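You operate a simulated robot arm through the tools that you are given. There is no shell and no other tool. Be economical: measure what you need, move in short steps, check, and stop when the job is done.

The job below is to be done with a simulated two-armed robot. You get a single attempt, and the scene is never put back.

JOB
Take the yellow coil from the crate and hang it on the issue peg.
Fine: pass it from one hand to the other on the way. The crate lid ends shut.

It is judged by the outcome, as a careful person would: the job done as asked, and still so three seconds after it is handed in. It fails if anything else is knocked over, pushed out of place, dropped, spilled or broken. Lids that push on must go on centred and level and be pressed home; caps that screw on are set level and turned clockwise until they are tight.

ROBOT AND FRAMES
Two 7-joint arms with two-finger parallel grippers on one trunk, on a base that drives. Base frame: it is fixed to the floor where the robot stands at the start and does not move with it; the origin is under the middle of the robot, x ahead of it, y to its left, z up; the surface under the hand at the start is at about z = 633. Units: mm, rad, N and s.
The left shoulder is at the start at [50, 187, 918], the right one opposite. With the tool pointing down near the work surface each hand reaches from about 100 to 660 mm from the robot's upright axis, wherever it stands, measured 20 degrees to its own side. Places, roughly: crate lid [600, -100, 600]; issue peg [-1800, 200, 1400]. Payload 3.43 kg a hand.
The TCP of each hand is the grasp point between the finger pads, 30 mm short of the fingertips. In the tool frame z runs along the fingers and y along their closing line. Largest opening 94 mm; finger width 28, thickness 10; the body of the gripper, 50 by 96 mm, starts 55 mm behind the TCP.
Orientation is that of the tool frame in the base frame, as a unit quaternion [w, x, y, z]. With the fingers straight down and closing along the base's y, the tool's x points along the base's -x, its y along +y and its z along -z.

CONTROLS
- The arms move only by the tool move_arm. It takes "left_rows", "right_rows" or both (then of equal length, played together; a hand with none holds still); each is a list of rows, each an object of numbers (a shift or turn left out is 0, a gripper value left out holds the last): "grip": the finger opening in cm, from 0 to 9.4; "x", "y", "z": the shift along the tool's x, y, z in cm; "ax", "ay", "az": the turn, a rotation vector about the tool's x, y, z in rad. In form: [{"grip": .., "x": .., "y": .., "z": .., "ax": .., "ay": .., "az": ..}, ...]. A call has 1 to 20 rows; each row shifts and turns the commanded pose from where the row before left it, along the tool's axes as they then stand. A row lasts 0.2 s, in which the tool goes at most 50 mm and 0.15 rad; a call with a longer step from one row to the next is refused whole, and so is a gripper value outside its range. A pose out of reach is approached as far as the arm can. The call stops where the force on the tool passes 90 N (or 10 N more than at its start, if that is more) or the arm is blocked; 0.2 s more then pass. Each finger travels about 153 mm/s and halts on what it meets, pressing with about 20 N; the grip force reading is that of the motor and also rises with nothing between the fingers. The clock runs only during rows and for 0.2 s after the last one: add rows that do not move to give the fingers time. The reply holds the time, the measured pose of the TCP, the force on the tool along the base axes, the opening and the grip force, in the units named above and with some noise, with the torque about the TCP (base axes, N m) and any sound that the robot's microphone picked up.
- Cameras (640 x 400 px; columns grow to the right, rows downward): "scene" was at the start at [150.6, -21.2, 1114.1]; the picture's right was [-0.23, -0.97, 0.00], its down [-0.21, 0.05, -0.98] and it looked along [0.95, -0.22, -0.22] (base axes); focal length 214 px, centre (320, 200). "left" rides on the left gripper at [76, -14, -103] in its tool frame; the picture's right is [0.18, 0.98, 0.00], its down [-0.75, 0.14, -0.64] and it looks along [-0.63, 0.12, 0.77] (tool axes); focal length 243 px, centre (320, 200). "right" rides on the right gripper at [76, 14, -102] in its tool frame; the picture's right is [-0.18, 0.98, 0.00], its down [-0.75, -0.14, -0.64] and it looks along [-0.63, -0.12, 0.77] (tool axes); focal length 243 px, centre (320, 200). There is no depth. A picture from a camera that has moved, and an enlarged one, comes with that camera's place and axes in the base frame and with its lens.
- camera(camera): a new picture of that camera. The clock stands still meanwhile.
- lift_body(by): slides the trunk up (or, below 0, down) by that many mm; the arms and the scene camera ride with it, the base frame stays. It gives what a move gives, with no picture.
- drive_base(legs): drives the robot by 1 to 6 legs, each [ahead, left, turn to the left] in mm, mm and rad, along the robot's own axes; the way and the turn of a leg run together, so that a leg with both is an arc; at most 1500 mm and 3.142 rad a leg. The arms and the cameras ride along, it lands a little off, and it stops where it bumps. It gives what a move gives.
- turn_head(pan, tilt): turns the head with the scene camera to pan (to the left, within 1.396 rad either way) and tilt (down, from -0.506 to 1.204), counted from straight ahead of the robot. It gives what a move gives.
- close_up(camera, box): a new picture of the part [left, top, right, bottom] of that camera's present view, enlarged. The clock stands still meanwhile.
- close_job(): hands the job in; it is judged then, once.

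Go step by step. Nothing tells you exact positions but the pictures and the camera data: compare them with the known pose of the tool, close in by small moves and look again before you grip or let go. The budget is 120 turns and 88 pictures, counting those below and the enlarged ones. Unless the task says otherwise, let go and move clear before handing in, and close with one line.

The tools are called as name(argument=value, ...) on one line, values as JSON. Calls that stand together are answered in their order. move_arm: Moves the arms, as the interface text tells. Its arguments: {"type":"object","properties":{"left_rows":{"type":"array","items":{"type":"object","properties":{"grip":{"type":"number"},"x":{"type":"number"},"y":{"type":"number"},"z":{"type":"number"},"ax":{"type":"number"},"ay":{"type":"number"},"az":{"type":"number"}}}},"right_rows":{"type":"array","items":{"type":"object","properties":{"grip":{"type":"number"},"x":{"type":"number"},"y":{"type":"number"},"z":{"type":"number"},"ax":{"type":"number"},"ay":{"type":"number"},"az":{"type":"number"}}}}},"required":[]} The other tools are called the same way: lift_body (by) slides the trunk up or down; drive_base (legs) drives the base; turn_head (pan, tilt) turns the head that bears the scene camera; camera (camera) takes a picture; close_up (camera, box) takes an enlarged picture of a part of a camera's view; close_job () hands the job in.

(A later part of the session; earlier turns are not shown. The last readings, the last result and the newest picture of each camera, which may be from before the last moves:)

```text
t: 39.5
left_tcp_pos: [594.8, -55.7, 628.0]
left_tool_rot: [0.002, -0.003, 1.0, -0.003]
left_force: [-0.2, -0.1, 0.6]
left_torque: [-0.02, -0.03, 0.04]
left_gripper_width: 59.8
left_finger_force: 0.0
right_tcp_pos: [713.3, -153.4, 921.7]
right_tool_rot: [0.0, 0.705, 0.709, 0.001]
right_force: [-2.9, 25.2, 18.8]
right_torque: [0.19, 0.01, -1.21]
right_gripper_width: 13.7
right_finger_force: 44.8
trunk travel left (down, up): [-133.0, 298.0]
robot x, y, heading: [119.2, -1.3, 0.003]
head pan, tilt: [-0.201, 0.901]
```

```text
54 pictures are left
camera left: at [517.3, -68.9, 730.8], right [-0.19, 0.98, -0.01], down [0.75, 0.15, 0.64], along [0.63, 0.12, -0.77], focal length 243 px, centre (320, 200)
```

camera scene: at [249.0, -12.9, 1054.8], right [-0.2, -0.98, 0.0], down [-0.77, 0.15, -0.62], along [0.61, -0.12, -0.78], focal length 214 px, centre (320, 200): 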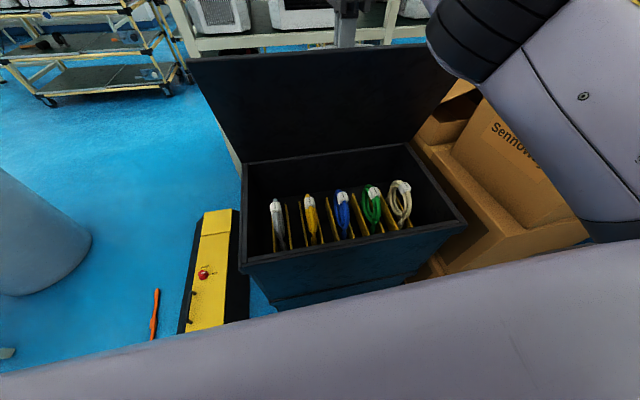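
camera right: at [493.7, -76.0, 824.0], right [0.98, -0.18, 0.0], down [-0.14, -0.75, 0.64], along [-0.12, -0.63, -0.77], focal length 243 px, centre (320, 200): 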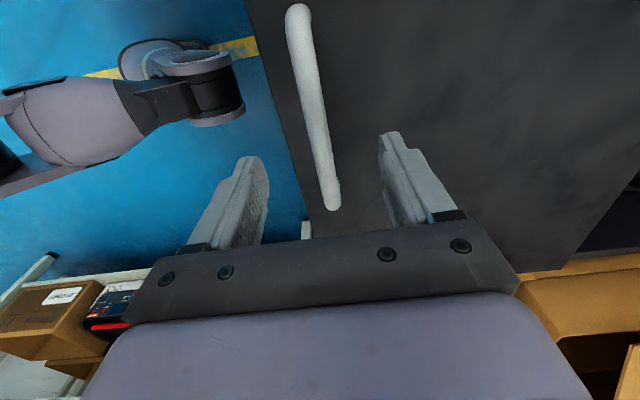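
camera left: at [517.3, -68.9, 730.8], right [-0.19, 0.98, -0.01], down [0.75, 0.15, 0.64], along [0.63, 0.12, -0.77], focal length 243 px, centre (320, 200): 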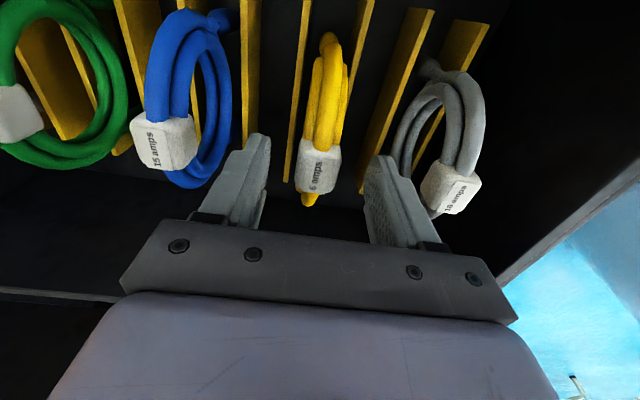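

Coil is centred between the fingers. Going down 28 mm and closing.

move_arm(left_rows=[{"z": 1.5}, {"z": 1.4}, {"grip": 0}, {}, {}, {}])

camera(camera="left")

```text
t: 40.9
left_tcp_pos: [595.1, -56.5, 599.8]
left_tool_rot: [0.002, -0.003, 1.0, -0.002]
left_force: [0.9, 0.1, 0.3]
left_torque: [0.04, -0.04, -0.04]
left_gripper_width: 25.5
left_finger_force: 19.7
right_tcp_pos: [712.6, -152.7, 921.0]
right_tool_rot: [0.0, 0.705, 0.709, 0.001]
right_force: [-4.7, 25.1, 17.5]
right_torque: [0.18, 0.05, -1.19]
right_gripper_width: 13.7
right_finger_force: 45.2
trunk travel left (down, up): [-133.0, 298.0]
robot x, y, heading: [118.7, -2.6, 0.005]
head pan, tilt: [-0.201, 0.901]
```

```text
53 pictures are left
camera left: at [518.5, -68.5, 703.3], right [-0.19, 0.98, -0.01], down [0.75, 0.15, 0.64], along [0.63, 0.12, -0.77], focal length 243 px, centre (320, 200)
```

left: 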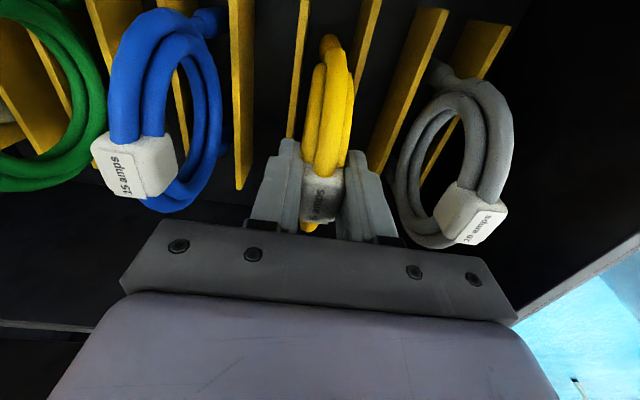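

Coil gripped (25 mm). Lifting it straight up out of the slot.

move_arm(left_rows=[{"z": -2}, {"z": -3}, {"z": -4}, {"z": -4}, {"z": -4}, {"z": -4}, {"z": -2}, {}])

camera(camera="scene")

```text
t: 42.7
left_tcp_pos: [595.4, -52.8, 829.2]
left_tool_rot: [0.001, -0.002, 1.0, -0.003]
left_force: [-0.1, 0.7, -2.0]
left_torque: [0.02, 0.04, -0.03]
left_gripper_width: 25.6
left_finger_force: 19.4
right_tcp_pos: [711.9, -151.9, 920.4]
right_tool_rot: [0.0, 0.706, 0.709, 0.002]
right_force: [-4.1, 24.2, 17.6]
right_torque: [0.2, 0.06, -1.17]
right_gripper_width: 13.6
right_finger_force: 44.9
trunk travel left (down, up): [-133.0, 298.0]
robot x, y, heading: [122.4, 0.0, 0.001]
head pan, tilt: [-0.201, 0.901]
```

```text
52 pictures are left
camera scene: at [249.2, -12.5, 1054.8], right [-0.2, -0.98, 0.0], down [-0.77, 0.15, -0.62], along [0.61, -0.13, -0.78], focal length 214 px, centre (320, 200)
```

scene: 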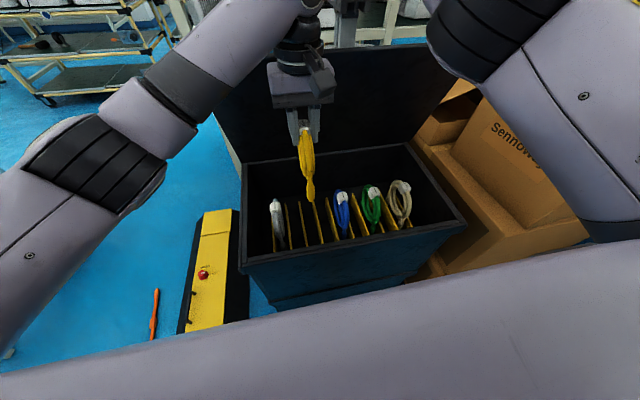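

Coil is out with its siblings undisturbed. Moving it back and left, clear of the lid's swing.

move_arm(left_rows=[{"x": 3.2, "y": 3, "z": -1.5}, {"x": 3.2, "y": 3, "z": -1.5}, {"x": 3.2, "y": 3, "z": -1.5}, {"x": 3.2, "y": 3, "z": -1.5}, {"x": 3.2, "y": 3, "z": -1.5}, {"x": 3.2, "y": 3, "z": -1.5}, {"x": 3.2, "y": 3, "z": -1.5}, {"x": 3, "y": 3, "z": -1}, {}])

camera(camera="scene")

```text
t: 44.7
left_tcp_pos: [338.7, 186.3, 943.0]
left_tool_rot: [0.003, -0.003, 1.0, -0.002]
left_force: [0.8, -0.5, -1.6]
left_torque: [-0.01, 0.0, 0.0]
left_gripper_width: 25.3
left_finger_force: 20.1
right_tcp_pos: [712.4, -153.3, 922.2]
right_tool_rot: [0.0, 0.706, 0.708, 0.001]
right_force: [-4.8, 23.8, 17.4]
right_torque: [0.18, 0.03, -1.26]
right_gripper_width: 13.9
right_finger_force: 45.1
trunk travel left (down, up): [-133.0, 298.0]
robot x, y, heading: [115.5, -3.5, 0.003]
head pan, tilt: [-0.201, 0.901]
```

```text
51 pictures are left
camera scene: at [249.2, -12.5, 1054.8], right [-0.2, -0.98, 0.0], down [-0.77, 0.15, -0.62], along [0.61, -0.13, -0.78], focal length 214 px, centre (320, 200)
```

scene: 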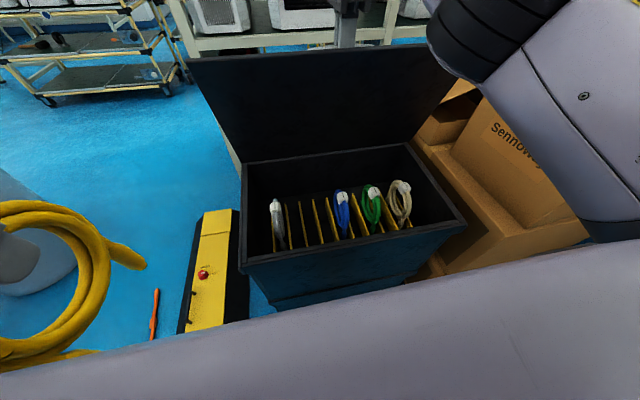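

Coil is clear and securely held. Now refitted hinge: centre (772.6,632.2), radius 295; starting the lid's return with one step to check the commanded offset.

move_arm(right_rows=[{"y": -1.66, "z": 0.4}, {"y": -1.67, "z": 0.49}, {}])

```text
t: 45.5
left_tcp_pos: [339.9, 185.8, 943.8]
left_tool_rot: [0.0, -0.003, 1.0, -0.002]
left_force: [-0.6, 0.1, -2.4]
left_torque: [0.01, 0.03, 0.0]
left_gripper_width: 25.5
left_finger_force: 19.4
right_tcp_pos: [710.8, -152.3, 921.5]
right_tool_rot: [0.0, 0.707, 0.707, 0.0]
right_force: [-3.2, 15.1, 12.8]
right_torque: [1.08, -0.06, -0.87]
right_gripper_width: 13.9
right_finger_force: 45.4
right hand out of reach, approached as far as the arm can: row 1, 2
trunk travel left (down, up): [-133.0, 298.0]
robot x, y, heading: [117.1, -5.1, -0.001]
head pan, tilt: [-0.201, 0.901]
```

move_arm(right_rows=[{"y": -1.65, "z": 0.6}, {"y": -1.65, "z": 0.7}, {}])

```text
t: 46.3
left_tcp_pos: [340.7, 185.6, 943.5]
left_tool_rot: [0.001, -0.003, 1.0, -0.002]
left_force: [-0.7, 0.1, -0.5]
left_torque: [0.05, 0.01, -0.01]
left_gripper_width: 25.3
left_finger_force: 19.7
right_tcp_pos: [710.7, -153.4, 922.2]
right_tool_rot: [0.0, 0.707, 0.707, 0.0]
right_force: [-2.5, 12.7, 12.2]
right_torque: [0.97, 0.06, -1.08]
right_gripper_width: 13.7
right_finger_force: 45.2
right hand out of reach, approached as far as the arm can: row 1, 2
trunk travel left (down, up): [-133.0, 298.0]
robot x, y, heading: [119.0, -3.9, -0.0]
head pan, tilt: [-0.201, 0.901]
```

The right arm is stuck near full stretch; trying a larger pull back along the arc.

move_arm(right_rows=[{"y": -2.5, "z": 1.0}, {"y": -2.0, "z": 1.0}, {}])

camera(camera="right")

```text
t: 47.1
left_tcp_pos: [339.8, 185.2, 943.9]
left_tool_rot: [0.0, -0.002, 1.0, -0.001]
left_force: [0.6, 0.0, -2.0]
left_torque: [-0.03, -0.01, -0.01]
left_gripper_width: 25.3
left_finger_force: 20.2
right_tcp_pos: [711.3, -152.5, 921.8]
right_tool_rot: [0.001, 0.707, 0.707, 0.0]
right_force: [-2.9, 11.8, 11.5]
right_torque: [0.67, 0.03, -1.04]
right_gripper_width: 13.7
right_finger_force: 44.8
right hand out of reach, approached as far as the arm can: row 1, 2
trunk travel left (down, up): [-133.0, 298.0]
robot x, y, heading: [119.0, -0.6, 0.003]
head pan, tilt: [-0.201, 0.901]
```

```text
50 pictures are left
camera right: at [725.3, -76.7, 1023.5], right [0.98, -0.18, 0.0], down [-0.14, -0.75, 0.64], along [-0.12, -0.63, -0.77], focal length 243 px, centre (320, 200)
```

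right: 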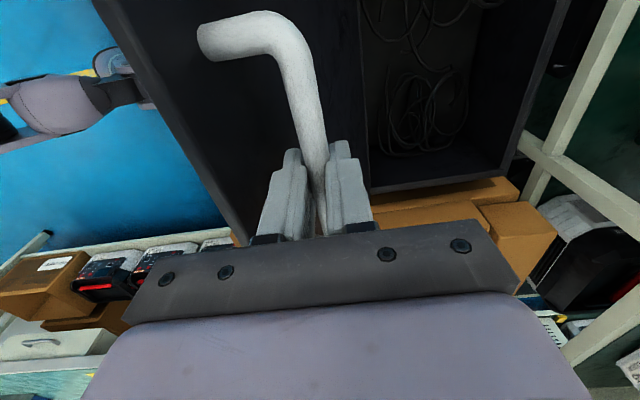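

Commands seem to be reset to the reached pose. Probing with a small step, and then a tiny tilt, to free the arm from its limit.

move_arm(right_rows=[{"y": -0.5}, {"z": 0.5}, {"y": -0.5, "z": 0.3}, {"x": -0.5}, {"x": 0.5}])

```text
t: 48.3
left_tcp_pos: [337.4, 184.9, 945.6]
left_tool_rot: [0.003, -0.001, 1.0, -0.002]
left_force: [-0.7, 0.2, -2.0]
left_torque: [-0.01, 0.01, 0.0]
left_gripper_width: 25.4
left_finger_force: 20.3
right_tcp_pos: [711.3, -153.6, 921.0]
right_tool_rot: [0.005, 0.707, 0.707, 0.002]
right_force: [-9.0, 5.9, 34.9]
right_torque: [0.28, 0.14, -0.41]
right_gripper_width: 13.7
right_finger_force: 45.5
right hand out of reach, approached as far as the arm can: row 1, 3
trunk travel left (down, up): [-133.0, 298.0]
robot x, y, heading: [116.1, 0.6, -0.001]
head pan, tilt: [-0.201, 0.901]
```

The arm is at a stretched singularity and refuses to come back by itself. The base can draw it back instead: driving 25 mm backward moves hand and lid along the nearly horizontal arc.

drive_base(legs=[[-25, 0, 0]])

move_arm(right_rows=[{"y": -0.5, "z": 0.2}, {"y": -0.5, "z": 0.2}])

```text
t: 49.1
left_tcp_pos: [314.3, 186.1, 944.7]
left_tool_rot: [0.002, -0.002, 1.0, -0.002]
left_force: [0.2, -0.4, -1.9]
left_torque: [0.01, 0.01, -0.01]
left_gripper_width: 25.3
left_finger_force: 20.8
right_tcp_pos: [688.4, -153.8, 916.0]
right_tool_rot: [0.001, 0.707, 0.707, -0.001]
right_force: [-8.6, 1.7, 15.5]
right_torque: [0.27, 0.32, -0.9]
right_gripper_width: 13.4
right_finger_force: 45.2
trunk travel left (down, up): [-133.0, 298.0]
robot x, y, heading: [93.8, -0.2, 0.002]
head pan, tilt: [-0.201, 0.901]
```

```text
t: 49.7
left_tcp_pos: [316.6, 185.7, 944.7]
left_tool_rot: [0.001, -0.002, 1.0, -0.001]
left_force: [1.0, -0.2, -1.6]
left_torque: [0.03, 0.02, -0.01]
left_gripper_width: 25.0
left_finger_force: 19.7
right_tcp_pos: [687.8, -154.8, 915.4]
right_tool_rot: [0.001, 0.709, 0.705, 0.0]
right_force: [-3.7, 1.8, 9.5]
right_torque: [-0.08, 0.14, -0.76]
right_gripper_width: 13.8
right_finger_force: 44.6
right hand out of reach, approached as far as the arm can: row 1, 2
trunk travel left (down, up): [-133.0, 298.0]
robot x, y, heading: [90.2, -0.0, -0.0]
head pan, tilt: [-0.201, 0.901]
```

Base drive works smoothly. Continuing: back 25 mm, then hand down 9 mm.

drive_base(legs=[[-25, 0, 0]])

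move_arm(right_rows=[{"z": 0.5}, {"z": 0.5}, {"y": -0.5, "z": 0.3}])

```text
t: 50.5
left_tcp_pos: [294.4, 184.4, 942.9]
left_tool_rot: [-0.001, -0.002, 1.0, -0.001]
left_force: [-0.2, 0.6, -1.4]
left_torque: [0.01, -0.01, -0.04]
left_gripper_width: 25.4
left_finger_force: 20.0
right_tcp_pos: [666.7, -151.9, 909.3]
right_tool_rot: [-0.004, 0.707, 0.707, -0.003]
right_force: [6.2, 4.3, -27.8]
right_torque: [0.19, 0.06, -0.69]
right_gripper_width: 13.5
right_finger_force: 44.9
trunk travel left (down, up): [-133.0, 298.0]
robot x, y, heading: [69.1, -0.8, 0.002]
head pan, tilt: [-0.201, 0.901]
```

```text
t: 51.3
left_tcp_pos: [289.2, 184.2, 945.7]
left_tool_rot: [0.003, -0.001, 1.0, -0.001]
left_force: [-0.7, -1.3, -2.2]
left_torque: [-0.02, 0.01, -0.02]
left_gripper_width: 25.3
left_finger_force: 20.2
right_tcp_pos: [664.4, -154.1, 907.9]
right_tool_rot: [0.001, 0.708, 0.706, -0.001]
right_force: [-10.5, -3.6, 28.7]
right_torque: [0.65, 0.06, -0.53]
right_gripper_width: 13.6
right_finger_force: 44.6
right hand out of reach, approached as far as the arm can: row 3
trunk travel left (down, up): [-133.0, 298.0]
robot x, y, heading: [66.0, -2.6, -0.001]
head pan, tilt: [-0.201, 0.901]
```

Good: base back plus hand down follows the arc. Repeating.

drive_base(legs=[[-28, 0, 0]])

move_arm(right_rows=[{"z": 0.6}, {"z": 0.7}, {"y": -0.3, "z": 0.3}])

drive_base(legs=[[-25, 0, 0]])

```text
t: 52.1
left_tcp_pos: [265.3, 184.2, 943.8]
left_tool_rot: [-0.001, -0.001, 1.0, -0.002]
left_force: [0.5, 1.1, -2.0]
left_torque: [0.01, 0.06, -0.02]
left_gripper_width: 25.1
left_finger_force: 19.7
right_tcp_pos: [641.3, -152.9, 898.9]
right_tool_rot: [-0.004, 0.708, 0.706, -0.004]
right_force: [5.5, -2.7, -19.2]
right_torque: [-0.15, 0.1, -0.55]
right_gripper_width: 13.6
right_finger_force: 45.1
trunk travel left (down, up): [-133.0, 298.0]
robot x, y, heading: [39.6, 3.2, 0.004]
head pan, tilt: [-0.201, 0.901]
```

```text
t: 52.9
left_tcp_pos: [259.0, 184.6, 945.6]
left_tool_rot: [0.004, 0.0, 1.0, -0.001]
left_force: [0.1, -0.7, -1.0]
left_torque: [0.0, 0.05, 0.03]
left_gripper_width: 25.0
left_finger_force: 19.8
right_tcp_pos: [638.0, -153.1, 895.5]
right_tool_rot: [0.001, 0.709, 0.705, -0.002]
right_force: [-21.7, -8.2, 42.4]
right_torque: [0.26, 0.21, -0.23]
right_gripper_width: 13.5
right_finger_force: 45.7
right hand out of reach, approached as far as the arm can: row 2, 3
trunk travel left (down, up): [-133.0, 298.0]
robot x, y, heading: [39.6, -2.5, 0.003]
head pan, tilt: [-0.201, 0.901]
```

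```text
t: 53.7
left_tcp_pos: [238.2, 182.9, 945.1]
left_tool_rot: [0.0, -0.002, 1.0, 0.0]
left_force: [0.5, -0.1, -1.5]
left_torque: [0.0, -0.01, -0.01]
left_gripper_width: 25.0
left_finger_force: 20.1
right_tcp_pos: [617.0, -153.0, 884.9]
right_tool_rot: [-0.004, 0.708, 0.706, -0.005]
right_force: [-3.8, -10.1, -1.0]
right_torque: [-0.25, 0.26, -0.3]
right_gripper_width: 13.8
right_finger_force: 45.0
trunk travel left (down, up): [-133.0, 298.0]
robot x, y, heading: [12.8, 1.3, -0.003]
head pan, tilt: [-0.201, 0.901]
```

Lid is coming down well but the arm's own motion stays refused. I'll look at the arm's posture to see what limits it.

turn_head(pan=-0.5, tilt=0.3)

camera(camera="scene")

```text
t: 54.7
left_tcp_pos: [238.7, 184.2, 944.6]
left_tool_rot: [0.002, -0.002, 1.0, -0.001]
left_force: [0.3, -0.1, -1.5]
left_torque: [0.0, 0.0, -0.02]
left_gripper_width: 24.9
left_finger_force: 19.5
right_tcp_pos: [618.3, -153.2, 885.4]
right_tool_rot: [-0.004, 0.709, 0.705, -0.006]
right_force: [-0.9, -3.3, -0.1]
right_torque: [0.63, 0.07, -0.33]
right_gripper_width: 13.7
right_finger_force: 45.1
trunk travel left (down, up): [-133.0, 298.0]
robot x, y, heading: [14.3, -0.5, 0.002]
head pan, tilt: [-0.499, 0.3]
```

```text
49 pictures are left
camera scene: at [156.5, -44.9, 1106.7], right [-0.48, -0.88, 0.0], down [-0.26, 0.14, -0.95], along [0.84, -0.46, -0.3], focal length 214 px, centre (320, 200)
```

scene: 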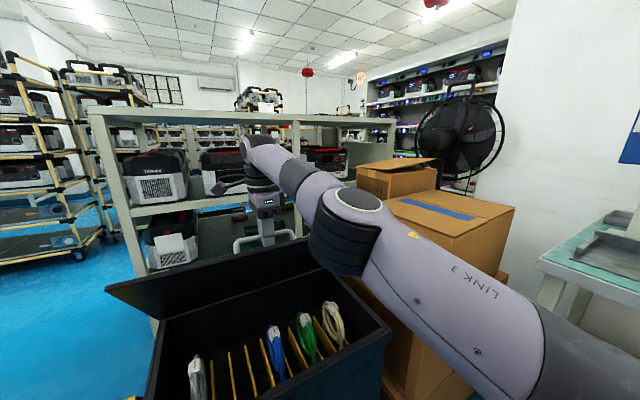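

The arm is nearly straight, so it's a singularity; notably the load on the hand is near zero, so the lid may hold itself. I'll open the fingers slightly (still straddling the bar, which would catch it) and see if the lid stays.

move_arm(right_rows=[{"grip": 3.0}, {}, {}])

camera(camera="right")

```text
t: 55.5
left_tcp_pos: [238.6, 183.7, 943.4]
left_tool_rot: [0.0, -0.002, 1.0, -0.002]
left_force: [-0.5, 0.0, -2.2]
left_torque: [0.01, -0.01, -0.04]
left_gripper_width: 25.1
left_finger_force: 20.5
right_tcp_pos: [618.2, -152.3, 885.0]
right_tool_rot: [-0.003, 0.708, 0.706, -0.007]
right_force: [-0.8, 0.5, -0.3]
right_torque: [0.0, 0.0, 0.03]
right_gripper_width: 30.2
right_finger_force: 0.0
trunk travel left (down, up): [-133.0, 298.0]
robot x, y, heading: [15.2, 0.9, 0.004]
head pan, tilt: [-0.499, 0.3]
```

```text
48 pictures are left
camera right: at [633.7, -75.8, 987.3], right [0.98, -0.19, -0.01], down [-0.13, -0.75, 0.65], along [-0.13, -0.63, -0.76], focal length 243 px, centre (320, 200)
```

right: 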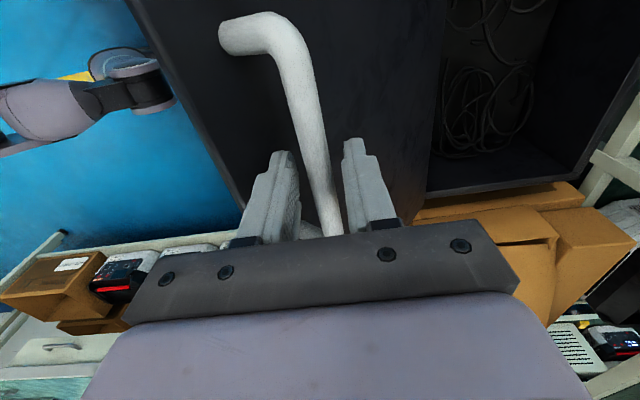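

The lid stays by itself (friction hinge). I'll raise the trunk so the fingers clear the bar, drive 95 mm forward and free the arm from its stretch.

lift_body(by=100)

drive_base(legs=[[95, 0, 0]])

move_arm(right_rows=[{"y": -4}, {"y": -4}, {"y": -3}, {}])

```text
t: 56.9
left_tcp_pos: [239.4, 184.4, 1044.2]
left_tool_rot: [0.0, -0.002, 1.0, -0.001]
left_force: [-0.8, 0.6, -1.5]
left_torque: [0.0, 0.01, 0.0]
left_gripper_width: 24.9
left_finger_force: 20.0
right_tcp_pos: [618.7, -153.3, 986.4]
right_tool_rot: [-0.004, 0.708, 0.706, -0.007]
right_force: [-1.1, 0.7, -0.6]
right_torque: [-0.02, -0.02, 0.01]
right_gripper_width: 30.1
right_finger_force: 0.1
trunk travel left (down, up): [-233.0, 198.0]
robot x, y, heading: [14.7, 1.7, -0.0]
head pan, tilt: [-0.499, 0.3]
```

```text
t: 58.0
left_tcp_pos: [335.1, 184.7, 1043.1]
left_tool_rot: [0.001, -0.002, 1.0, -0.001]
left_force: [0.5, 0.0, -1.8]
left_torque: [0.0, 0.03, 0.0]
left_gripper_width: 24.4
left_finger_force: 20.3
right_tcp_pos: [714.1, -152.5, 985.0]
right_tool_rot: [-0.004, 0.708, 0.706, -0.006]
right_force: [-0.3, -0.1, 0.0]
right_torque: [-0.01, -0.01, 0.0]
right_gripper_width: 29.8
right_finger_force: 0.1
trunk travel left (down, up): [-233.0, 198.0]
robot x, y, heading: [112.3, -0.1, 0.001]
head pan, tilt: [-0.499, 0.3]
```

```text
t: 59.0
left_tcp_pos: [335.3, 183.8, 1044.7]
left_tool_rot: [-0.001, -0.001, 1.0, -0.002]
left_force: [0.4, -0.2, -1.8]
left_torque: [0.0, 0.05, -0.03]
left_gripper_width: 24.6
left_finger_force: 20.6
right_tcp_pos: [639.3, -145.0, 997.3]
right_tool_rot: [-0.004, 0.709, 0.705, -0.007]
right_force: [0.4, -0.6, -0.4]
right_torque: [0.0, 0.01, -0.01]
right_gripper_width: 29.9
right_finger_force: 0.1
right hand out of reach, approached as far as the arm can: row 1
trunk travel left (down, up): [-233.0, 198.0]
robot x, y, heading: [109.2, 1.3, 0.001]
head pan, tilt: [-0.499, 0.3]
```

The arm is free again. Moving back down over the bar at (617,-152,885) and re-gripping.

move_arm(right_rows=[{"y": -2.2, "x": -0.7, "grip": 5}, {"z": 4}, {"z": 2.5}, {}])

camera(camera="right")

```text
t: 60.0
left_tcp_pos: [334.0, 184.6, 1043.6]
left_tool_rot: [0.0, -0.002, 1.0, -0.001]
left_force: [0.8, -0.4, -1.9]
left_torque: [-0.01, 0.0, 0.02]
left_gripper_width: 24.7
left_finger_force: 19.4
right_tcp_pos: [616.3, -152.4, 933.0]
right_tool_rot: [-0.004, 0.709, 0.705, -0.006]
right_force: [0.5, 0.3, -0.3]
right_torque: [0.0, -0.02, -0.01]
right_gripper_width: 49.9
right_finger_force: 0.0
trunk travel left (down, up): [-233.0, 198.0]
robot x, y, heading: [107.0, 1.0, -0.004]
head pan, tilt: [-0.499, 0.3]
```

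```text
47 pictures are left
camera right: at [632.4, -75.3, 1035.6], right [0.98, -0.19, -0.01], down [-0.14, -0.75, 0.65], along [-0.13, -0.63, -0.76], focal length 243 px, centre (320, 200)
```

right: 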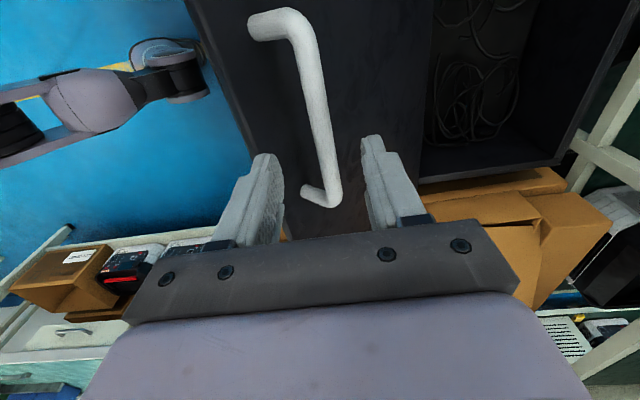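

Bar is between the fingers. Gripping and lowering the lid along its arc, first half.

move_arm(right_rows=[{"z": 2.5}, {"z": 2.2}, {"grip": 0}, {}, {}, {"y": -2.88, "z": 2.06}, {"y": -2.61, "z": 2.39}, {"y": -2.31, "z": 2.68}, {"y": -1.96, "z": 2.94}, {}])

```text
t: 62.2
left_tcp_pos: [334.4, 184.7, 1044.4]
left_tool_rot: [-0.001, -0.002, 1.0, -0.001]
left_force: [0.8, -0.7, -1.3]
left_torque: [0.01, -0.03, 0.0]
left_gripper_width: 24.4
left_finger_force: 20.5
right_tcp_pos: [518.8, -152.7, 787.8]
right_tool_rot: [-0.003, 0.708, 0.706, -0.008]
right_force: [2.2, -2.1, -1.6]
right_torque: [-0.28, -0.13, 0.11]
right_gripper_width: 13.6
right_finger_force: 44.6
trunk travel left (down, up): [-233.0, 198.0]
robot x, y, heading: [108.4, 1.2, 0.002]
head pan, tilt: [-0.499, 0.3]
```

Forces are tiny. Lowering the rest of the way to shut.

move_arm(right_rows=[{"y": -1.6, "z": 3.15}, {"y": -1.22, "z": 3.32}, {"y": -0.58, "z": 2.29}, {"y": -0.3, "z": 1.5}, {"y": -0.1, "z": 0.8}, {"z": 0.3}, {}])

turn_head(pan=-0.2, tilt=0.8)

camera(camera="scene")

```text
t: 63.8
left_tcp_pos: [331.6, 184.6, 1043.9]
left_tool_rot: [0.002, -0.002, 1.0, -0.002]
left_force: [-0.1, 0.1, -1.5]
left_torque: [0.01, 0.0, 0.03]
left_gripper_width: 24.4
left_finger_force: 19.6
right_tcp_pos: [480.1, -152.6, 677.8]
right_tool_rot: [-0.001, 0.709, 0.706, -0.001]
right_force: [3.6, -4.9, 40.7]
right_torque: [0.02, -0.06, 0.7]
right_gripper_width: 13.6
right_finger_force: 45.0
trunk travel left (down, up): [-233.0, 198.0]
robot x, y, heading: [111.0, -1.8, -0.001]
head pan, tilt: [-0.499, 0.3]
```

```text
t: 64.7
left_tcp_pos: [333.0, 185.5, 1044.5]
left_tool_rot: [0.001, -0.001, 1.0, -0.001]
left_force: [-0.2, -0.2, -1.6]
left_torque: [0.01, 0.02, 0.01]
left_gripper_width: 24.2
left_finger_force: 20.1
right_tcp_pos: [480.3, -152.3, 677.2]
right_tool_rot: [-0.001, 0.709, 0.705, -0.001]
right_force: [1.4, -3.7, 42.8]
right_torque: [0.19, 0.0, 0.62]
right_gripper_width: 13.7
right_finger_force: 45.0
trunk travel left (down, up): [-233.0, 198.0]
robot x, y, heading: [109.6, -3.0, -0.0]
head pan, tilt: [-0.201, 0.799]
```

```text
46 pictures are left
camera scene: at [247.1, -15.3, 1162.9], right [-0.2, -0.98, 0.0], down [-0.7, 0.14, -0.7], along [0.69, -0.14, -0.71], focal length 214 px, centre (320, 200)
```

scene: 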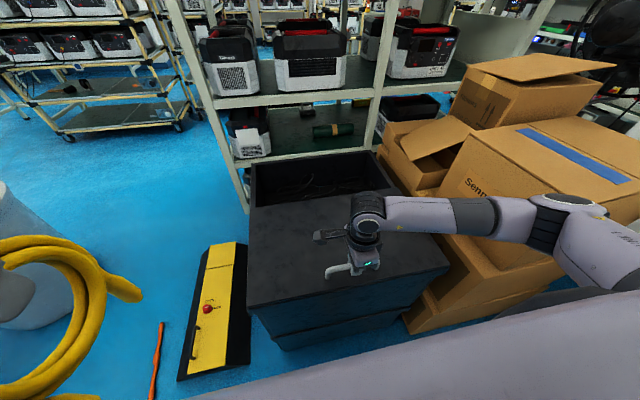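

The lid is back down and pressed (≈41 N). Releasing the handle, raising the right hand, and checking the lid.

move_arm(right_rows=[{"grip": 5}, {}, {"z": -3}, {"z": -4.5}, {"z": -4.5}, {"z": -4.5}, {"z": -4.5}, {"y": -4}, {"y": -4}])

close_up(camera="scene", box=[220, 150, 460, 350])

camera(camera="left")

```text
t: 66.7
left_tcp_pos: [333.8, 184.8, 1043.1]
left_tool_rot: [0.001, -0.002, 1.0, 0.0]
left_force: [0.0, -0.3, -2.0]
left_torque: [0.01, 0.01, 0.0]
left_gripper_width: 23.9
left_finger_force: 19.9
right_tcp_pos: [397.3, -153.3, 883.0]
right_tool_rot: [-0.003, 0.709, 0.705, -0.007]
right_force: [0.7, 0.4, -0.1]
right_torque: [-0.01, -0.03, -0.04]
right_gripper_width: 50.3
right_finger_force: 0.0
trunk travel left (down, up): [-233.0, 198.0]
robot x, y, heading: [112.5, -2.1, 0.002]
head pan, tilt: [-0.201, 0.799]
```

```text
2.00 times, centred on (340, 250) of scene
camera zoom: at [249.2, -16.0, 1162.4], right [-0.2, -0.98, 0.0], down [-0.7, 0.14, -0.7], along [0.68, -0.14, -0.72], focal length 429 px, centre (280, 100)
```

zoom: 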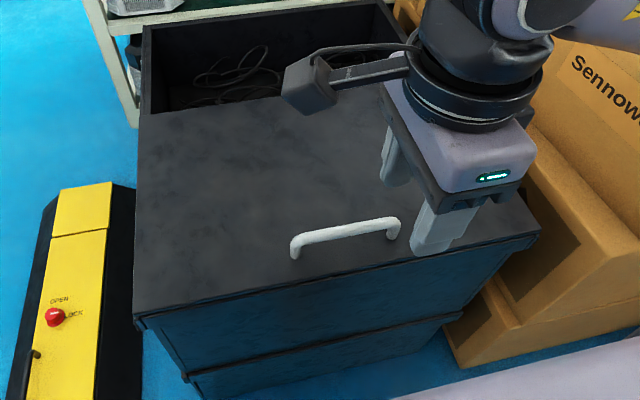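

```text
44 pictures are left
camera left: at [257.4, 171.0, 1147.3], right [-0.19, 0.98, 0.0], down [0.75, 0.15, 0.64], along [0.63, 0.12, -0.77], focal length 243 px, centre (320, 200)
```

left: 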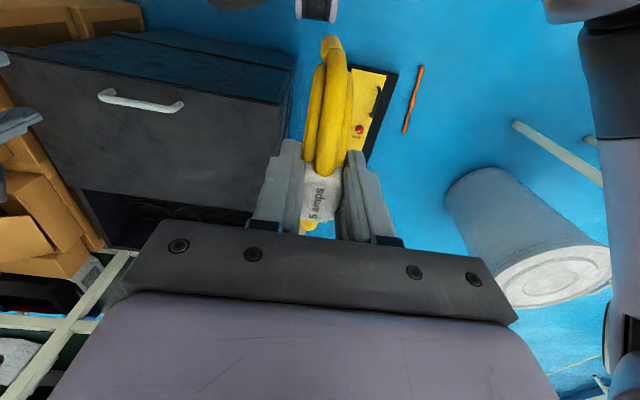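

Lid is shut, coil held. Backing away from the crate and turning partway to look for the peg.

drive_base(legs=[[-350, 0, 0], [0, 0, 1.571]])

turn_head(pan=1.2, tilt=0.1)

camera(camera="scene")

```text
t: 72.8
left_tcp_pos: [-417.2, 226.2, 1044.1]
left_tool_rot: [0.002, -0.707, 0.708, -0.001]
left_force: [-0.3, 0.6, -1.6]
left_torque: [0.02, -0.01, -0.01]
left_gripper_width: 23.1
left_finger_force: 20.5
right_tcp_pos: [-80.0, 287.1, 883.3]
right_tool_rot: [0.002, 0.006, 1.0, -0.007]
right_force: [0.0, 0.9, -0.4]
right_torque: [0.02, 0.02, 0.0]
right_gripper_width: 49.8
right_finger_force: 0.0
trunk travel left (down, up): [-233.0, 198.0]
robot x, y, heading: [-234.5, -1.7, 1.564]
head pan, tilt: [-0.201, 0.799]
```

```text
t: 74.3
left_tcp_pos: [-417.7, 226.2, 1045.9]
left_tool_rot: [0.002, -0.706, 0.709, 0.0]
left_force: [0.0, 0.0, -1.6]
left_torque: [0.02, -0.01, 0.0]
left_gripper_width: 22.9
left_finger_force: 20.0
right_tcp_pos: [-79.7, 288.5, 882.3]
right_tool_rot: [0.002, 0.006, 1.0, -0.007]
right_force: [0.4, 0.7, 0.5]
right_torque: [0.04, 0.01, -0.02]
right_gripper_width: 49.9
right_finger_force: 0.1
trunk travel left (down, up): [-233.0, 198.0]
robot x, y, heading: [-232.8, -1.1, 1.565]
head pan, tilt: [1.201, 0.099]
```

```text
43 pictures are left
camera scene: at [-318.5, 93.1, 1225.4], right [0.37, 0.93, 0.0], down [0.09, -0.04, -0.99], along [-0.92, 0.37, -0.1], focal length 214 px, centre (320, 200)
```

scene: 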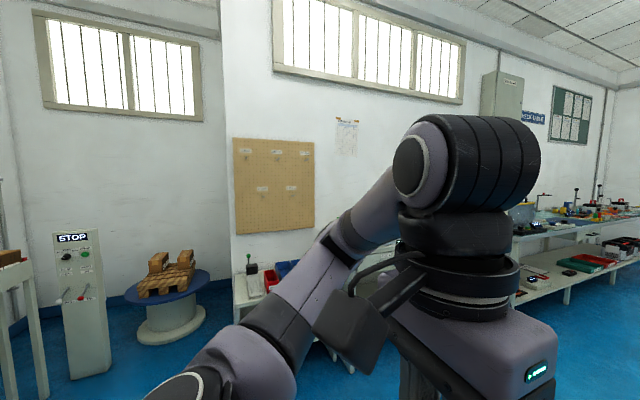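

A pegboard is on the far wall with several labelled pegs. Turning to face it and looking closely.

drive_base(legs=[[0, 0, 1.577]])

turn_head(pan=-0.15, tilt=0.1)

camera(camera="scene")

```text
t: 78.5
left_tcp_pos: [-460.2, -183.6, 1043.9]
left_tool_rot: [-0.001, 1.0, 0.0, 0.0]
left_force: [-0.3, 0.4, -1.6]
left_torque: [0.0, -0.01, -0.01]
left_gripper_width: 22.7
left_finger_force: 20.7
right_tcp_pos: [-523.0, 154.2, 882.3]
right_tool_rot: [0.007, -0.704, 0.71, -0.004]
right_force: [-0.2, -0.2, -0.2]
right_torque: [-0.03, -0.02, -0.01]
right_gripper_width: 50.2
right_finger_force: 0.1
trunk travel left (down, up): [-233.0, 198.0]
robot x, y, heading: [-236.3, 2.9, 3.138]
head pan, tilt: [1.201, 0.099]
```

```text
t: 80.0
left_tcp_pos: [-459.7, -183.2, 1044.1]
left_tool_rot: [0.0, 1.0, 0.0, 0.0]
left_force: [-0.5, 0.7, -2.1]
left_torque: [0.03, -0.03, -0.02]
left_gripper_width: 23.0
left_finger_force: 19.6
right_tcp_pos: [-522.8, 155.2, 882.8]
right_tool_rot: [0.005, -0.704, 0.71, -0.004]
right_force: [0.5, -0.4, 0.3]
right_torque: [-0.02, 0.01, 0.0]
right_gripper_width: 50.1
right_finger_force: 0.0
trunk travel left (down, up): [-233.0, 198.0]
robot x, y, heading: [-232.2, 1.9, 3.136]
head pan, tilt: [-0.15, 0.099]
```

```text
42 pictures are left
camera scene: at [-382.8, 15.0, 1225.4], right [0.15, 0.99, 0.0], down [0.1, -0.02, -1.0], along [-0.98, 0.15, -0.1], focal length 214 px, centre (320, 200)
```

scene: 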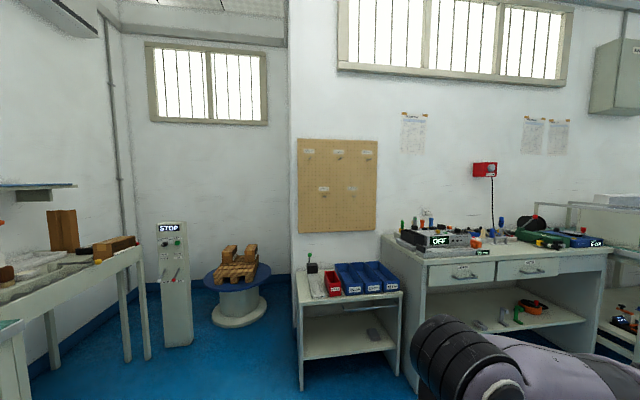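

close_up(camera="scene", box=[286, 130, 390, 240])

```text
3.64 times, centred on (338, 185) of scene
camera zoom: at [-382.8, 15.0, 1225.4], right [0.15, 0.99, 0.0], down [0.1, -0.02, -1.0], along [-0.98, 0.15, -0.1], focal length 780 px, centre (254, 254)
```

zoom: 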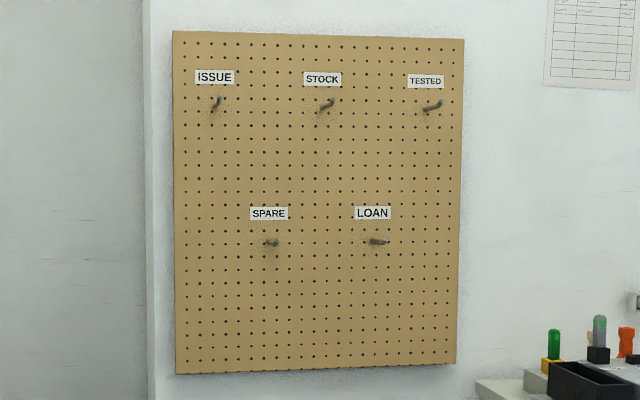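

The ISSUE peg is top-left on the board, near (-1790,165,1360). I'll raise the trunk and pose both hands for the pass: left hand turned 90° so the ring faces forward, right hand with fingers pointing forward, to take the ring at its bottom.

lift_body(by=150)

move_arm(left_rows=[{"x": -4}, {"x": -4}, {"x": -4}, {"x": -4}, {"x": -4}, {"az": -0.15}, {"az": -0.15}, {"az": -0.15}, {"az": -0.15}, {"az": -0.15}, {"az": -0.15}, {"az": -0.15}, {"az": -0.15}, {"az": -0.15}, {"az": -0.15}, {"az": -0.07}], right_rows=[{"y": 4, "x": -2.5}, {"y": 4, "x": -2.5}, {"y": 4, "x": -2.5}, {"y": 4, "x": -2.5}, {"y": 2}, {"ax": -0.15}, {"ax": -0.15}, {"ax": -0.15}, {"ax": -0.15}, {"ax": -0.15}, {"ax": -0.15}, {"ax": -0.15}, {"ax": -0.15}, {"ax": -0.15}, {"ax": -0.15}, {"ax": -0.07}])

turn_head(pan=0.0, tilt=0.4)

camera(camera="scene")

```text
t: 81.8
left_tcp_pos: [-459.5, -183.0, 1194.2]
left_tool_rot: [-0.001, 1.0, 0.0, -0.002]
left_force: [-0.6, 0.1, -1.5]
left_torque: [0.0, 0.0, -0.02]
left_gripper_width: 22.7
left_finger_force: 20.2
right_tcp_pos: [-524.2, 154.4, 1032.3]
right_tool_rot: [0.006, -0.704, 0.71, -0.005]
right_force: [0.1, -0.3, 0.4]
right_torque: [0.04, -0.01, -0.01]
right_gripper_width: 50.0
right_finger_force: 0.1
trunk travel left (down, up): [-383.0, 48.0]
robot x, y, heading: [-234.2, 0.4, 3.137]
head pan, tilt: [-0.15, 0.099]
```

```text
t: 85.2
left_tcp_pos: [-659.2, -182.7, 1193.9]
left_tool_rot: [-0.001, 0.707, 0.707, 0.0]
left_force: [0.2, 0.7, -2.4]
left_torque: [-0.01, -0.01, 0.0]
left_gripper_width: 22.6
left_finger_force: 19.8
right_tcp_pos: [-705.4, 255.2, 1037.6]
right_tool_rot: [0.372, 0.603, -0.598, -0.375]
right_force: [-0.4, 0.4, 0.1]
right_torque: [0.03, 0.01, -0.01]
right_gripper_width: 49.8
right_finger_force: 0.1
right hand out of reach, approached as far as the arm can: row 13, 14, 15, 16
trunk travel left (down, up): [-383.0, 48.0]
robot x, y, heading: [-231.8, 2.3, 3.134]
head pan, tilt: [-0.15, 0.099]
```

```text
t: 86.0
left_tcp_pos: [-660.0, -183.0, 1194.2]
left_tool_rot: [-0.001, 0.708, 0.706, 0.0]
left_force: [0.0, 0.6, -1.6]
left_torque: [0.02, 0.01, -0.02]
left_gripper_width: 22.5
left_finger_force: 20.5
right_tcp_pos: [-703.4, 255.8, 1036.6]
right_tool_rot: [0.372, 0.604, -0.597, -0.375]
right_force: [-0.3, -0.6, 1.4]
right_torque: [0.0, -0.02, -0.01]
right_gripper_width: 50.1
right_finger_force: 0.1
trunk travel left (down, up): [-383.0, 48.0]
robot x, y, heading: [-234.7, 3.4, 3.136]
head pan, tilt: [0.0, 0.4]
```

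```text
40 pictures are left
camera scene: at [-384.5, 1.3, 1347.5], right [0.0, 1.0, 0.0], down [0.39, 0.0, -0.92], along [-0.92, 0.0, -0.39], focal length 214 px, centre (320, 200)
```

scene: 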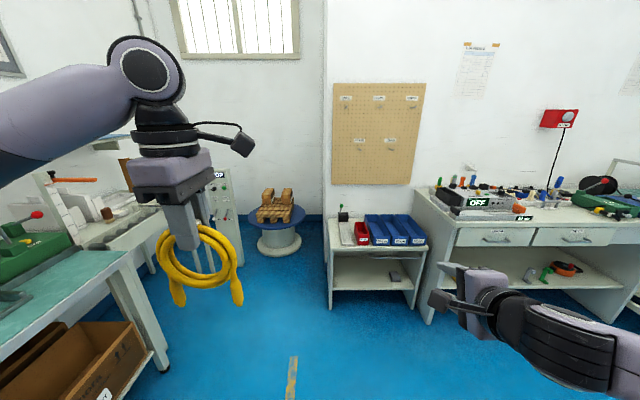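

The coil hangs in the left hand facing forward, with two plug tails at the lower sides. The right hand is still ~26° short of level; moving it up and trying to finish the tilt.

move_arm(right_rows=[{"y": 3.2, "z": -1.5}, {"y": 3.2, "z": -1.5}, {"y": 3.2, "z": -1.5}, {"y": 3.2, "z": -1.5}, {"ax": -0.12}, {"ax": -0.12}, {"ax": -0.12}, {"ax": -0.09}, {}])

```text
t: 88.0
left_tcp_pos: [-659.4, -183.7, 1193.5]
left_tool_rot: [-0.001, 0.708, 0.706, 0.0]
left_force: [-0.3, -0.4, -1.1]
left_torque: [-0.03, -0.01, -0.01]
left_gripper_width: 22.7
left_finger_force: 20.1
right_tcp_pos: [-705.2, 251.9, 1184.0]
right_tool_rot: [0.48, 0.546, -0.51, -0.459]
right_force: [-0.3, -0.4, 0.0]
right_torque: [0.0, -0.02, 0.0]
right_gripper_width: 50.2
right_finger_force: 0.1
right hand out of reach, approached as far as the arm can: row 7, 8
trunk travel left (down, up): [-383.0, 48.0]
robot x, y, heading: [-233.2, 2.4, 3.137]
head pan, tilt: [0.0, 0.4]
```

Right fingers now point forward within 8°. Looking closer at the coil's bottom to choose the grasp point.

close_up(camera="scene", box=[130, 190, 280, 320])

camera(camera="right")

```text
3.08 times, centred on (205, 255) of scene
camera zoom: at [-384.4, 1.1, 1347.5], right [0.0, 1.0, 0.0], down [0.39, 0.0, -0.92], along [-0.92, 0.0, -0.39], focal length 660 px, centre (674, 31)
```

zoom: 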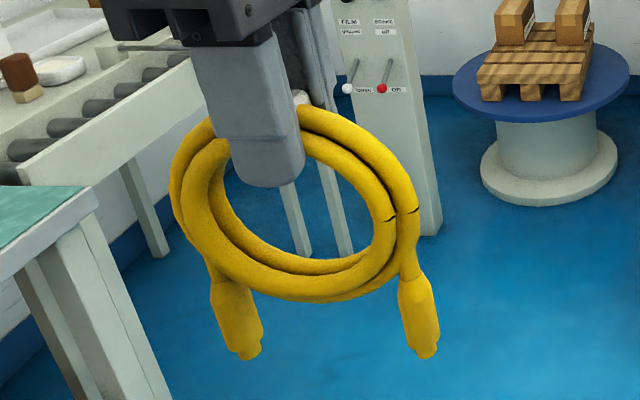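

```text
38 pictures are left
camera right: at [-601.9, 181.0, 1210.1], right [-0.13, 0.17, 0.98], down [0.61, 0.79, -0.06], along [-0.78, 0.59, -0.2], focal length 243 px, centre (320, 200)
```

right: 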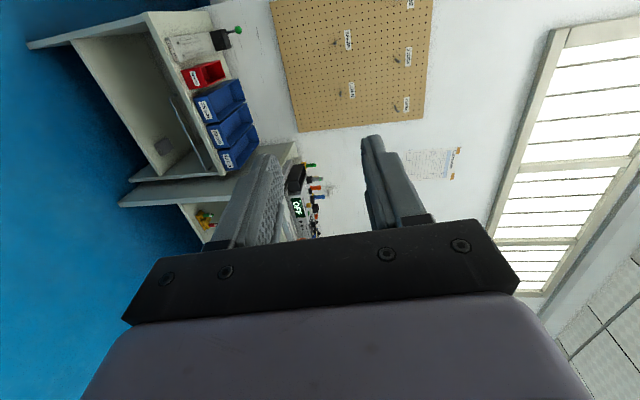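

The bottom of the ring (between the tails) is a good grasp place, ~110 mm below the left TCP. Testing whether the right hand can get to mid-front with fingers forward.

move_arm(right_rows=[{"x": 3.84, "y": -0.8, "z": -1.6}, {"x": 3.84, "y": -0.8, "z": -1.6}, {"x": 3.84, "y": -0.8, "z": -1.6}, {"x": 3.84, "y": -0.8, "z": -1.6}, {"x": 3.84, "y": -0.8, "z": -1.6}, {}])

```text
t: 89.4
left_tcp_pos: [-658.7, -182.7, 1193.6]
left_tool_rot: [-0.001, 0.707, 0.707, 0.001]
left_force: [-0.5, -0.5, -2.1]
left_torque: [-0.02, -0.02, -0.01]
left_gripper_width: 22.6
left_finger_force: 20.0
right_tcp_pos: [-621.7, 62.6, 1155.2]
right_tool_rot: [0.479, 0.545, -0.512, -0.46]
right_force: [0.2, -0.5, 0.2]
right_torque: [0.01, 0.02, 0.0]
right_gripper_width: 50.0
right_finger_force: 0.0
right hand out of reach, approached as far as the arm can: row 1, 2
trunk travel left (down, up): [-383.0, 48.0]
robot x, y, heading: [-235.6, -0.5, 3.139]
head pan, tilt: [0.0, 0.4]
```

Right hand reaches F≈386 mm at mid-front. Bringing the left hand so the ring hangs ~70 mm ahead of the right fingertips, with its bottom at finger height.

move_arm(left_rows=[{"y": -1.6, "z": -3.5}, {"y": -1.5, "z": -3.6}, {"x": 4}, {"x": 4}, {"x": 4}, {"x": 4}, {"x": 3.8}, {}], right_rows=[{"x": 2.5}, {"x": 2.5}, {}, {}, {}, {}, {}, {}])

turn_head(pan=0.0, tilt=0.55)

camera(camera="scene")

camera(camera="right")

```text
t: 91.2
left_tcp_pos: [-689.5, 14.6, 1264.4]
left_tool_rot: [-0.001, 0.707, 0.707, -0.001]
left_force: [0.1, 0.4, -1.6]
left_torque: [0.01, 0.0, -0.01]
left_gripper_width: 23.0
left_finger_force: 20.5
right_tcp_pos: [-618.4, 12.7, 1156.5]
right_tool_rot: [0.48, 0.546, -0.511, -0.46]
right_force: [0.2, 0.3, 0.7]
right_torque: [-0.02, 0.0, -0.02]
right_gripper_width: 49.8
right_finger_force: 0.1
trunk travel left (down, up): [-383.0, 48.0]
robot x, y, heading: [-236.3, 2.9, 3.138]
head pan, tilt: [0.0, 0.4]
```

```text
t: 91.9
left_tcp_pos: [-688.7, 14.4, 1264.0]
left_tool_rot: [-0.001, 0.708, 0.706, 0.0]
left_force: [-0.3, 0.0, -2.1]
left_torque: [0.01, 0.01, 0.03]
left_gripper_width: 22.6
left_finger_force: 20.0
right_tcp_pos: [-618.5, 13.9, 1155.8]
right_tool_rot: [0.48, 0.546, -0.51, -0.459]
right_force: [0.2, -0.1, -0.7]
right_torque: [-0.01, 0.03, 0.0]
right_gripper_width: 49.9
right_finger_force: 0.0
trunk travel left (down, up): [-383.0, 48.0]
robot x, y, heading: [-232.4, 0.2, 3.139]
head pan, tilt: [0.0, 0.55]
```

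```text
37 pictures are left
camera scene: at [-381.7, 1.3, 1333.8], right [0.0, 1.0, 0.0], down [0.52, 0.0, -0.85], along [-0.85, 0.0, -0.52], focal length 214 px, centre (320, 200)
```

scene: 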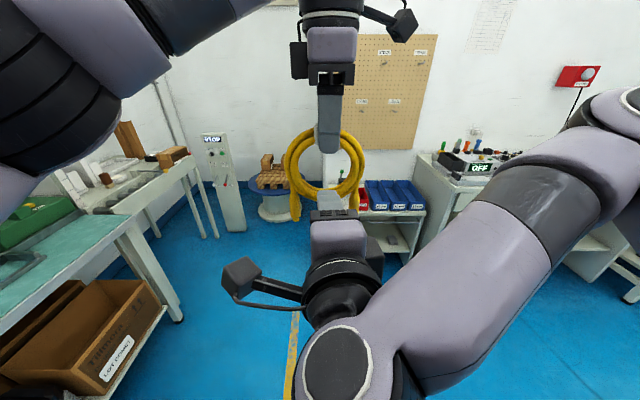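

```text
36 pictures are left
camera right: at [-514.5, -57.0, 1181.4], right [-0.13, 0.17, 0.98], down [0.61, 0.79, -0.06], along [-0.78, 0.59, -0.2], focal length 243 px, centre (320, 200)
```

right: 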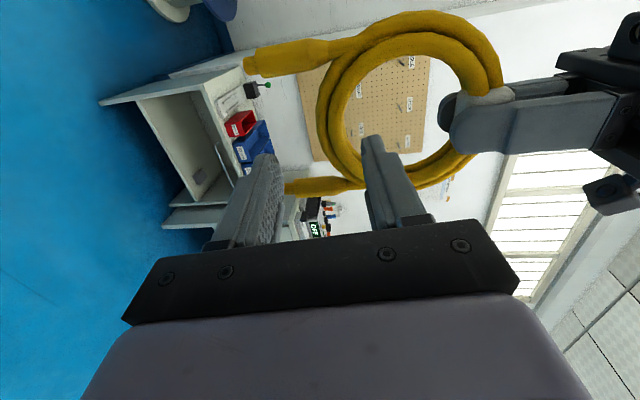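

Ring bottom is at about (−689,6,1157), right TCP at z=1156. Advancing the right fingers so one goes inside the hole and one beneath the bottom strand.

move_arm(right_rows=[{"y": 0.5, "z": 1.5}, {"y": 0.3, "z": 1.5}, {"z": 1.5}, {"z": 1.3}, {}])

camera(camera="right")

close_up(camera="scene", box=[260, 100, 400, 240])

```text
t: 93.1
left_tcp_pos: [-689.5, 13.2, 1265.7]
left_tool_rot: [-0.002, 0.707, 0.707, 0.001]
left_force: [0.6, -0.7, -1.8]
left_torque: [0.09, -0.03, 0.0]
left_gripper_width: 22.8
left_finger_force: 20.3
right_tcp_pos: [-675.5, 9.5, 1155.8]
right_tool_rot: [0.479, 0.546, -0.511, -0.459]
right_force: [-0.3, 0.3, -0.3]
right_torque: [-0.02, 0.03, -0.03]
right_gripper_width: 50.1
right_finger_force: 0.1
trunk travel left (down, up): [-383.0, 48.0]
robot x, y, heading: [-235.8, 0.6, 3.134]
head pan, tilt: [0.0, 0.55]
```

```text
35 pictures are left
camera right: at [-572.8, -61.8, 1181.6], right [-0.13, 0.17, 0.98], down [0.61, 0.79, -0.06], along [-0.78, 0.59, -0.2], focal length 243 px, centre (320, 200)
```

right: 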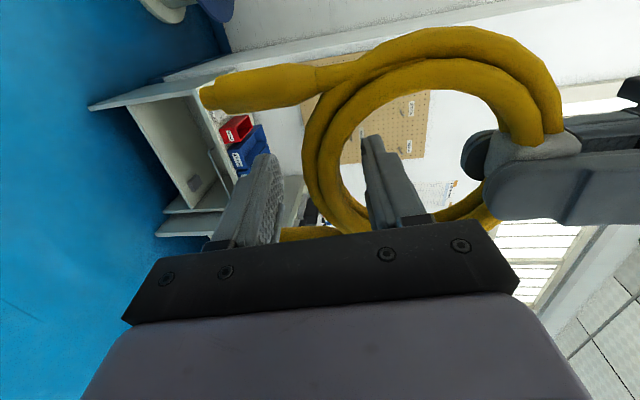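

```text
2.86 times, centred on (330, 170) of scene
camera zoom: at [-381.6, 1.3, 1333.8], right [0.0, 1.0, 0.0], down [0.52, 0.0, -0.85], along [-0.85, 0.0, -0.52], focal length 613 px, centre (291, 286)
```

zoom: 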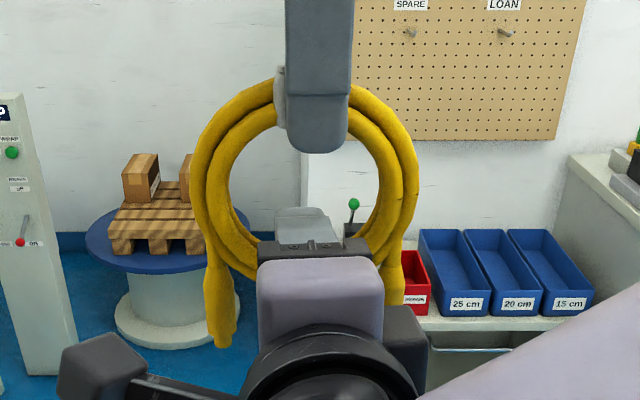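

The upper finger is inside the ring, the lower beneath it. Advancing 10 mm and closing the right hand on the bottom strand.

move_arm(right_rows=[{"z": 1.2}, {"grip": 0}, {}, {}, {}])

camera(camera="right")

```text
t: 94.3
left_tcp_pos: [-688.8, 14.3, 1263.8]
left_tool_rot: [0.0, 0.708, 0.706, 0.0]
left_force: [-0.6, -2.1, -22.0]
left_torque: [-0.02, 0.01, 0.06]
left_gripper_width: 22.6
left_finger_force: 20.0
right_tcp_pos: [-689.8, 8.8, 1156.0]
right_tool_rot: [0.481, 0.543, -0.511, -0.461]
right_force: [0.7, 2.6, 21.8]
right_torque: [-0.13, 0.02, -0.03]
right_gripper_width: 27.1
right_finger_force: 20.0
trunk travel left (down, up): [-383.0, 48.0]
robot x, y, heading: [-236.6, -1.0, 3.136]
head pan, tilt: [0.0, 0.55]
```

```text
33 pictures are left
camera right: at [-584.7, -61.9, 1181.6], right [-0.12, 0.17, 0.98], down [0.61, 0.79, -0.06], along [-0.78, 0.59, -0.2], focal length 243 px, centre (320, 200)
```

right: 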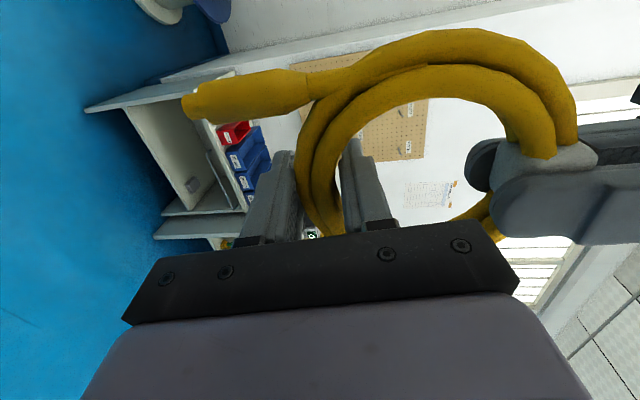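

Both hands hold it now, with 22 N pull between them; easing the right hand up a few mm to relax that.

move_arm(right_rows=[{"y": 0.2}, {"y": 0.2}, {}])

```text
t: 95.1
left_tcp_pos: [-689.2, 13.8, 1264.8]
left_tool_rot: [-0.001, 0.707, 0.707, 0.0]
left_force: [-3.0, -5.1, -14.9]
left_torque: [-0.27, 0.14, -0.04]
left_gripper_width: 22.8
left_finger_force: 19.7
right_tcp_pos: [-688.9, 8.5, 1156.6]
right_tool_rot: [0.478, 0.546, -0.512, -0.459]
right_force: [2.7, 5.1, 12.6]
right_torque: [-0.12, 0.22, 0.0]
right_gripper_width: 26.4
right_finger_force: 19.9
trunk travel left (down, up): [-383.0, 48.0]
robot x, y, heading: [-237.2, 1.3, 3.14]
head pan, tilt: [0.0, 0.55]
```

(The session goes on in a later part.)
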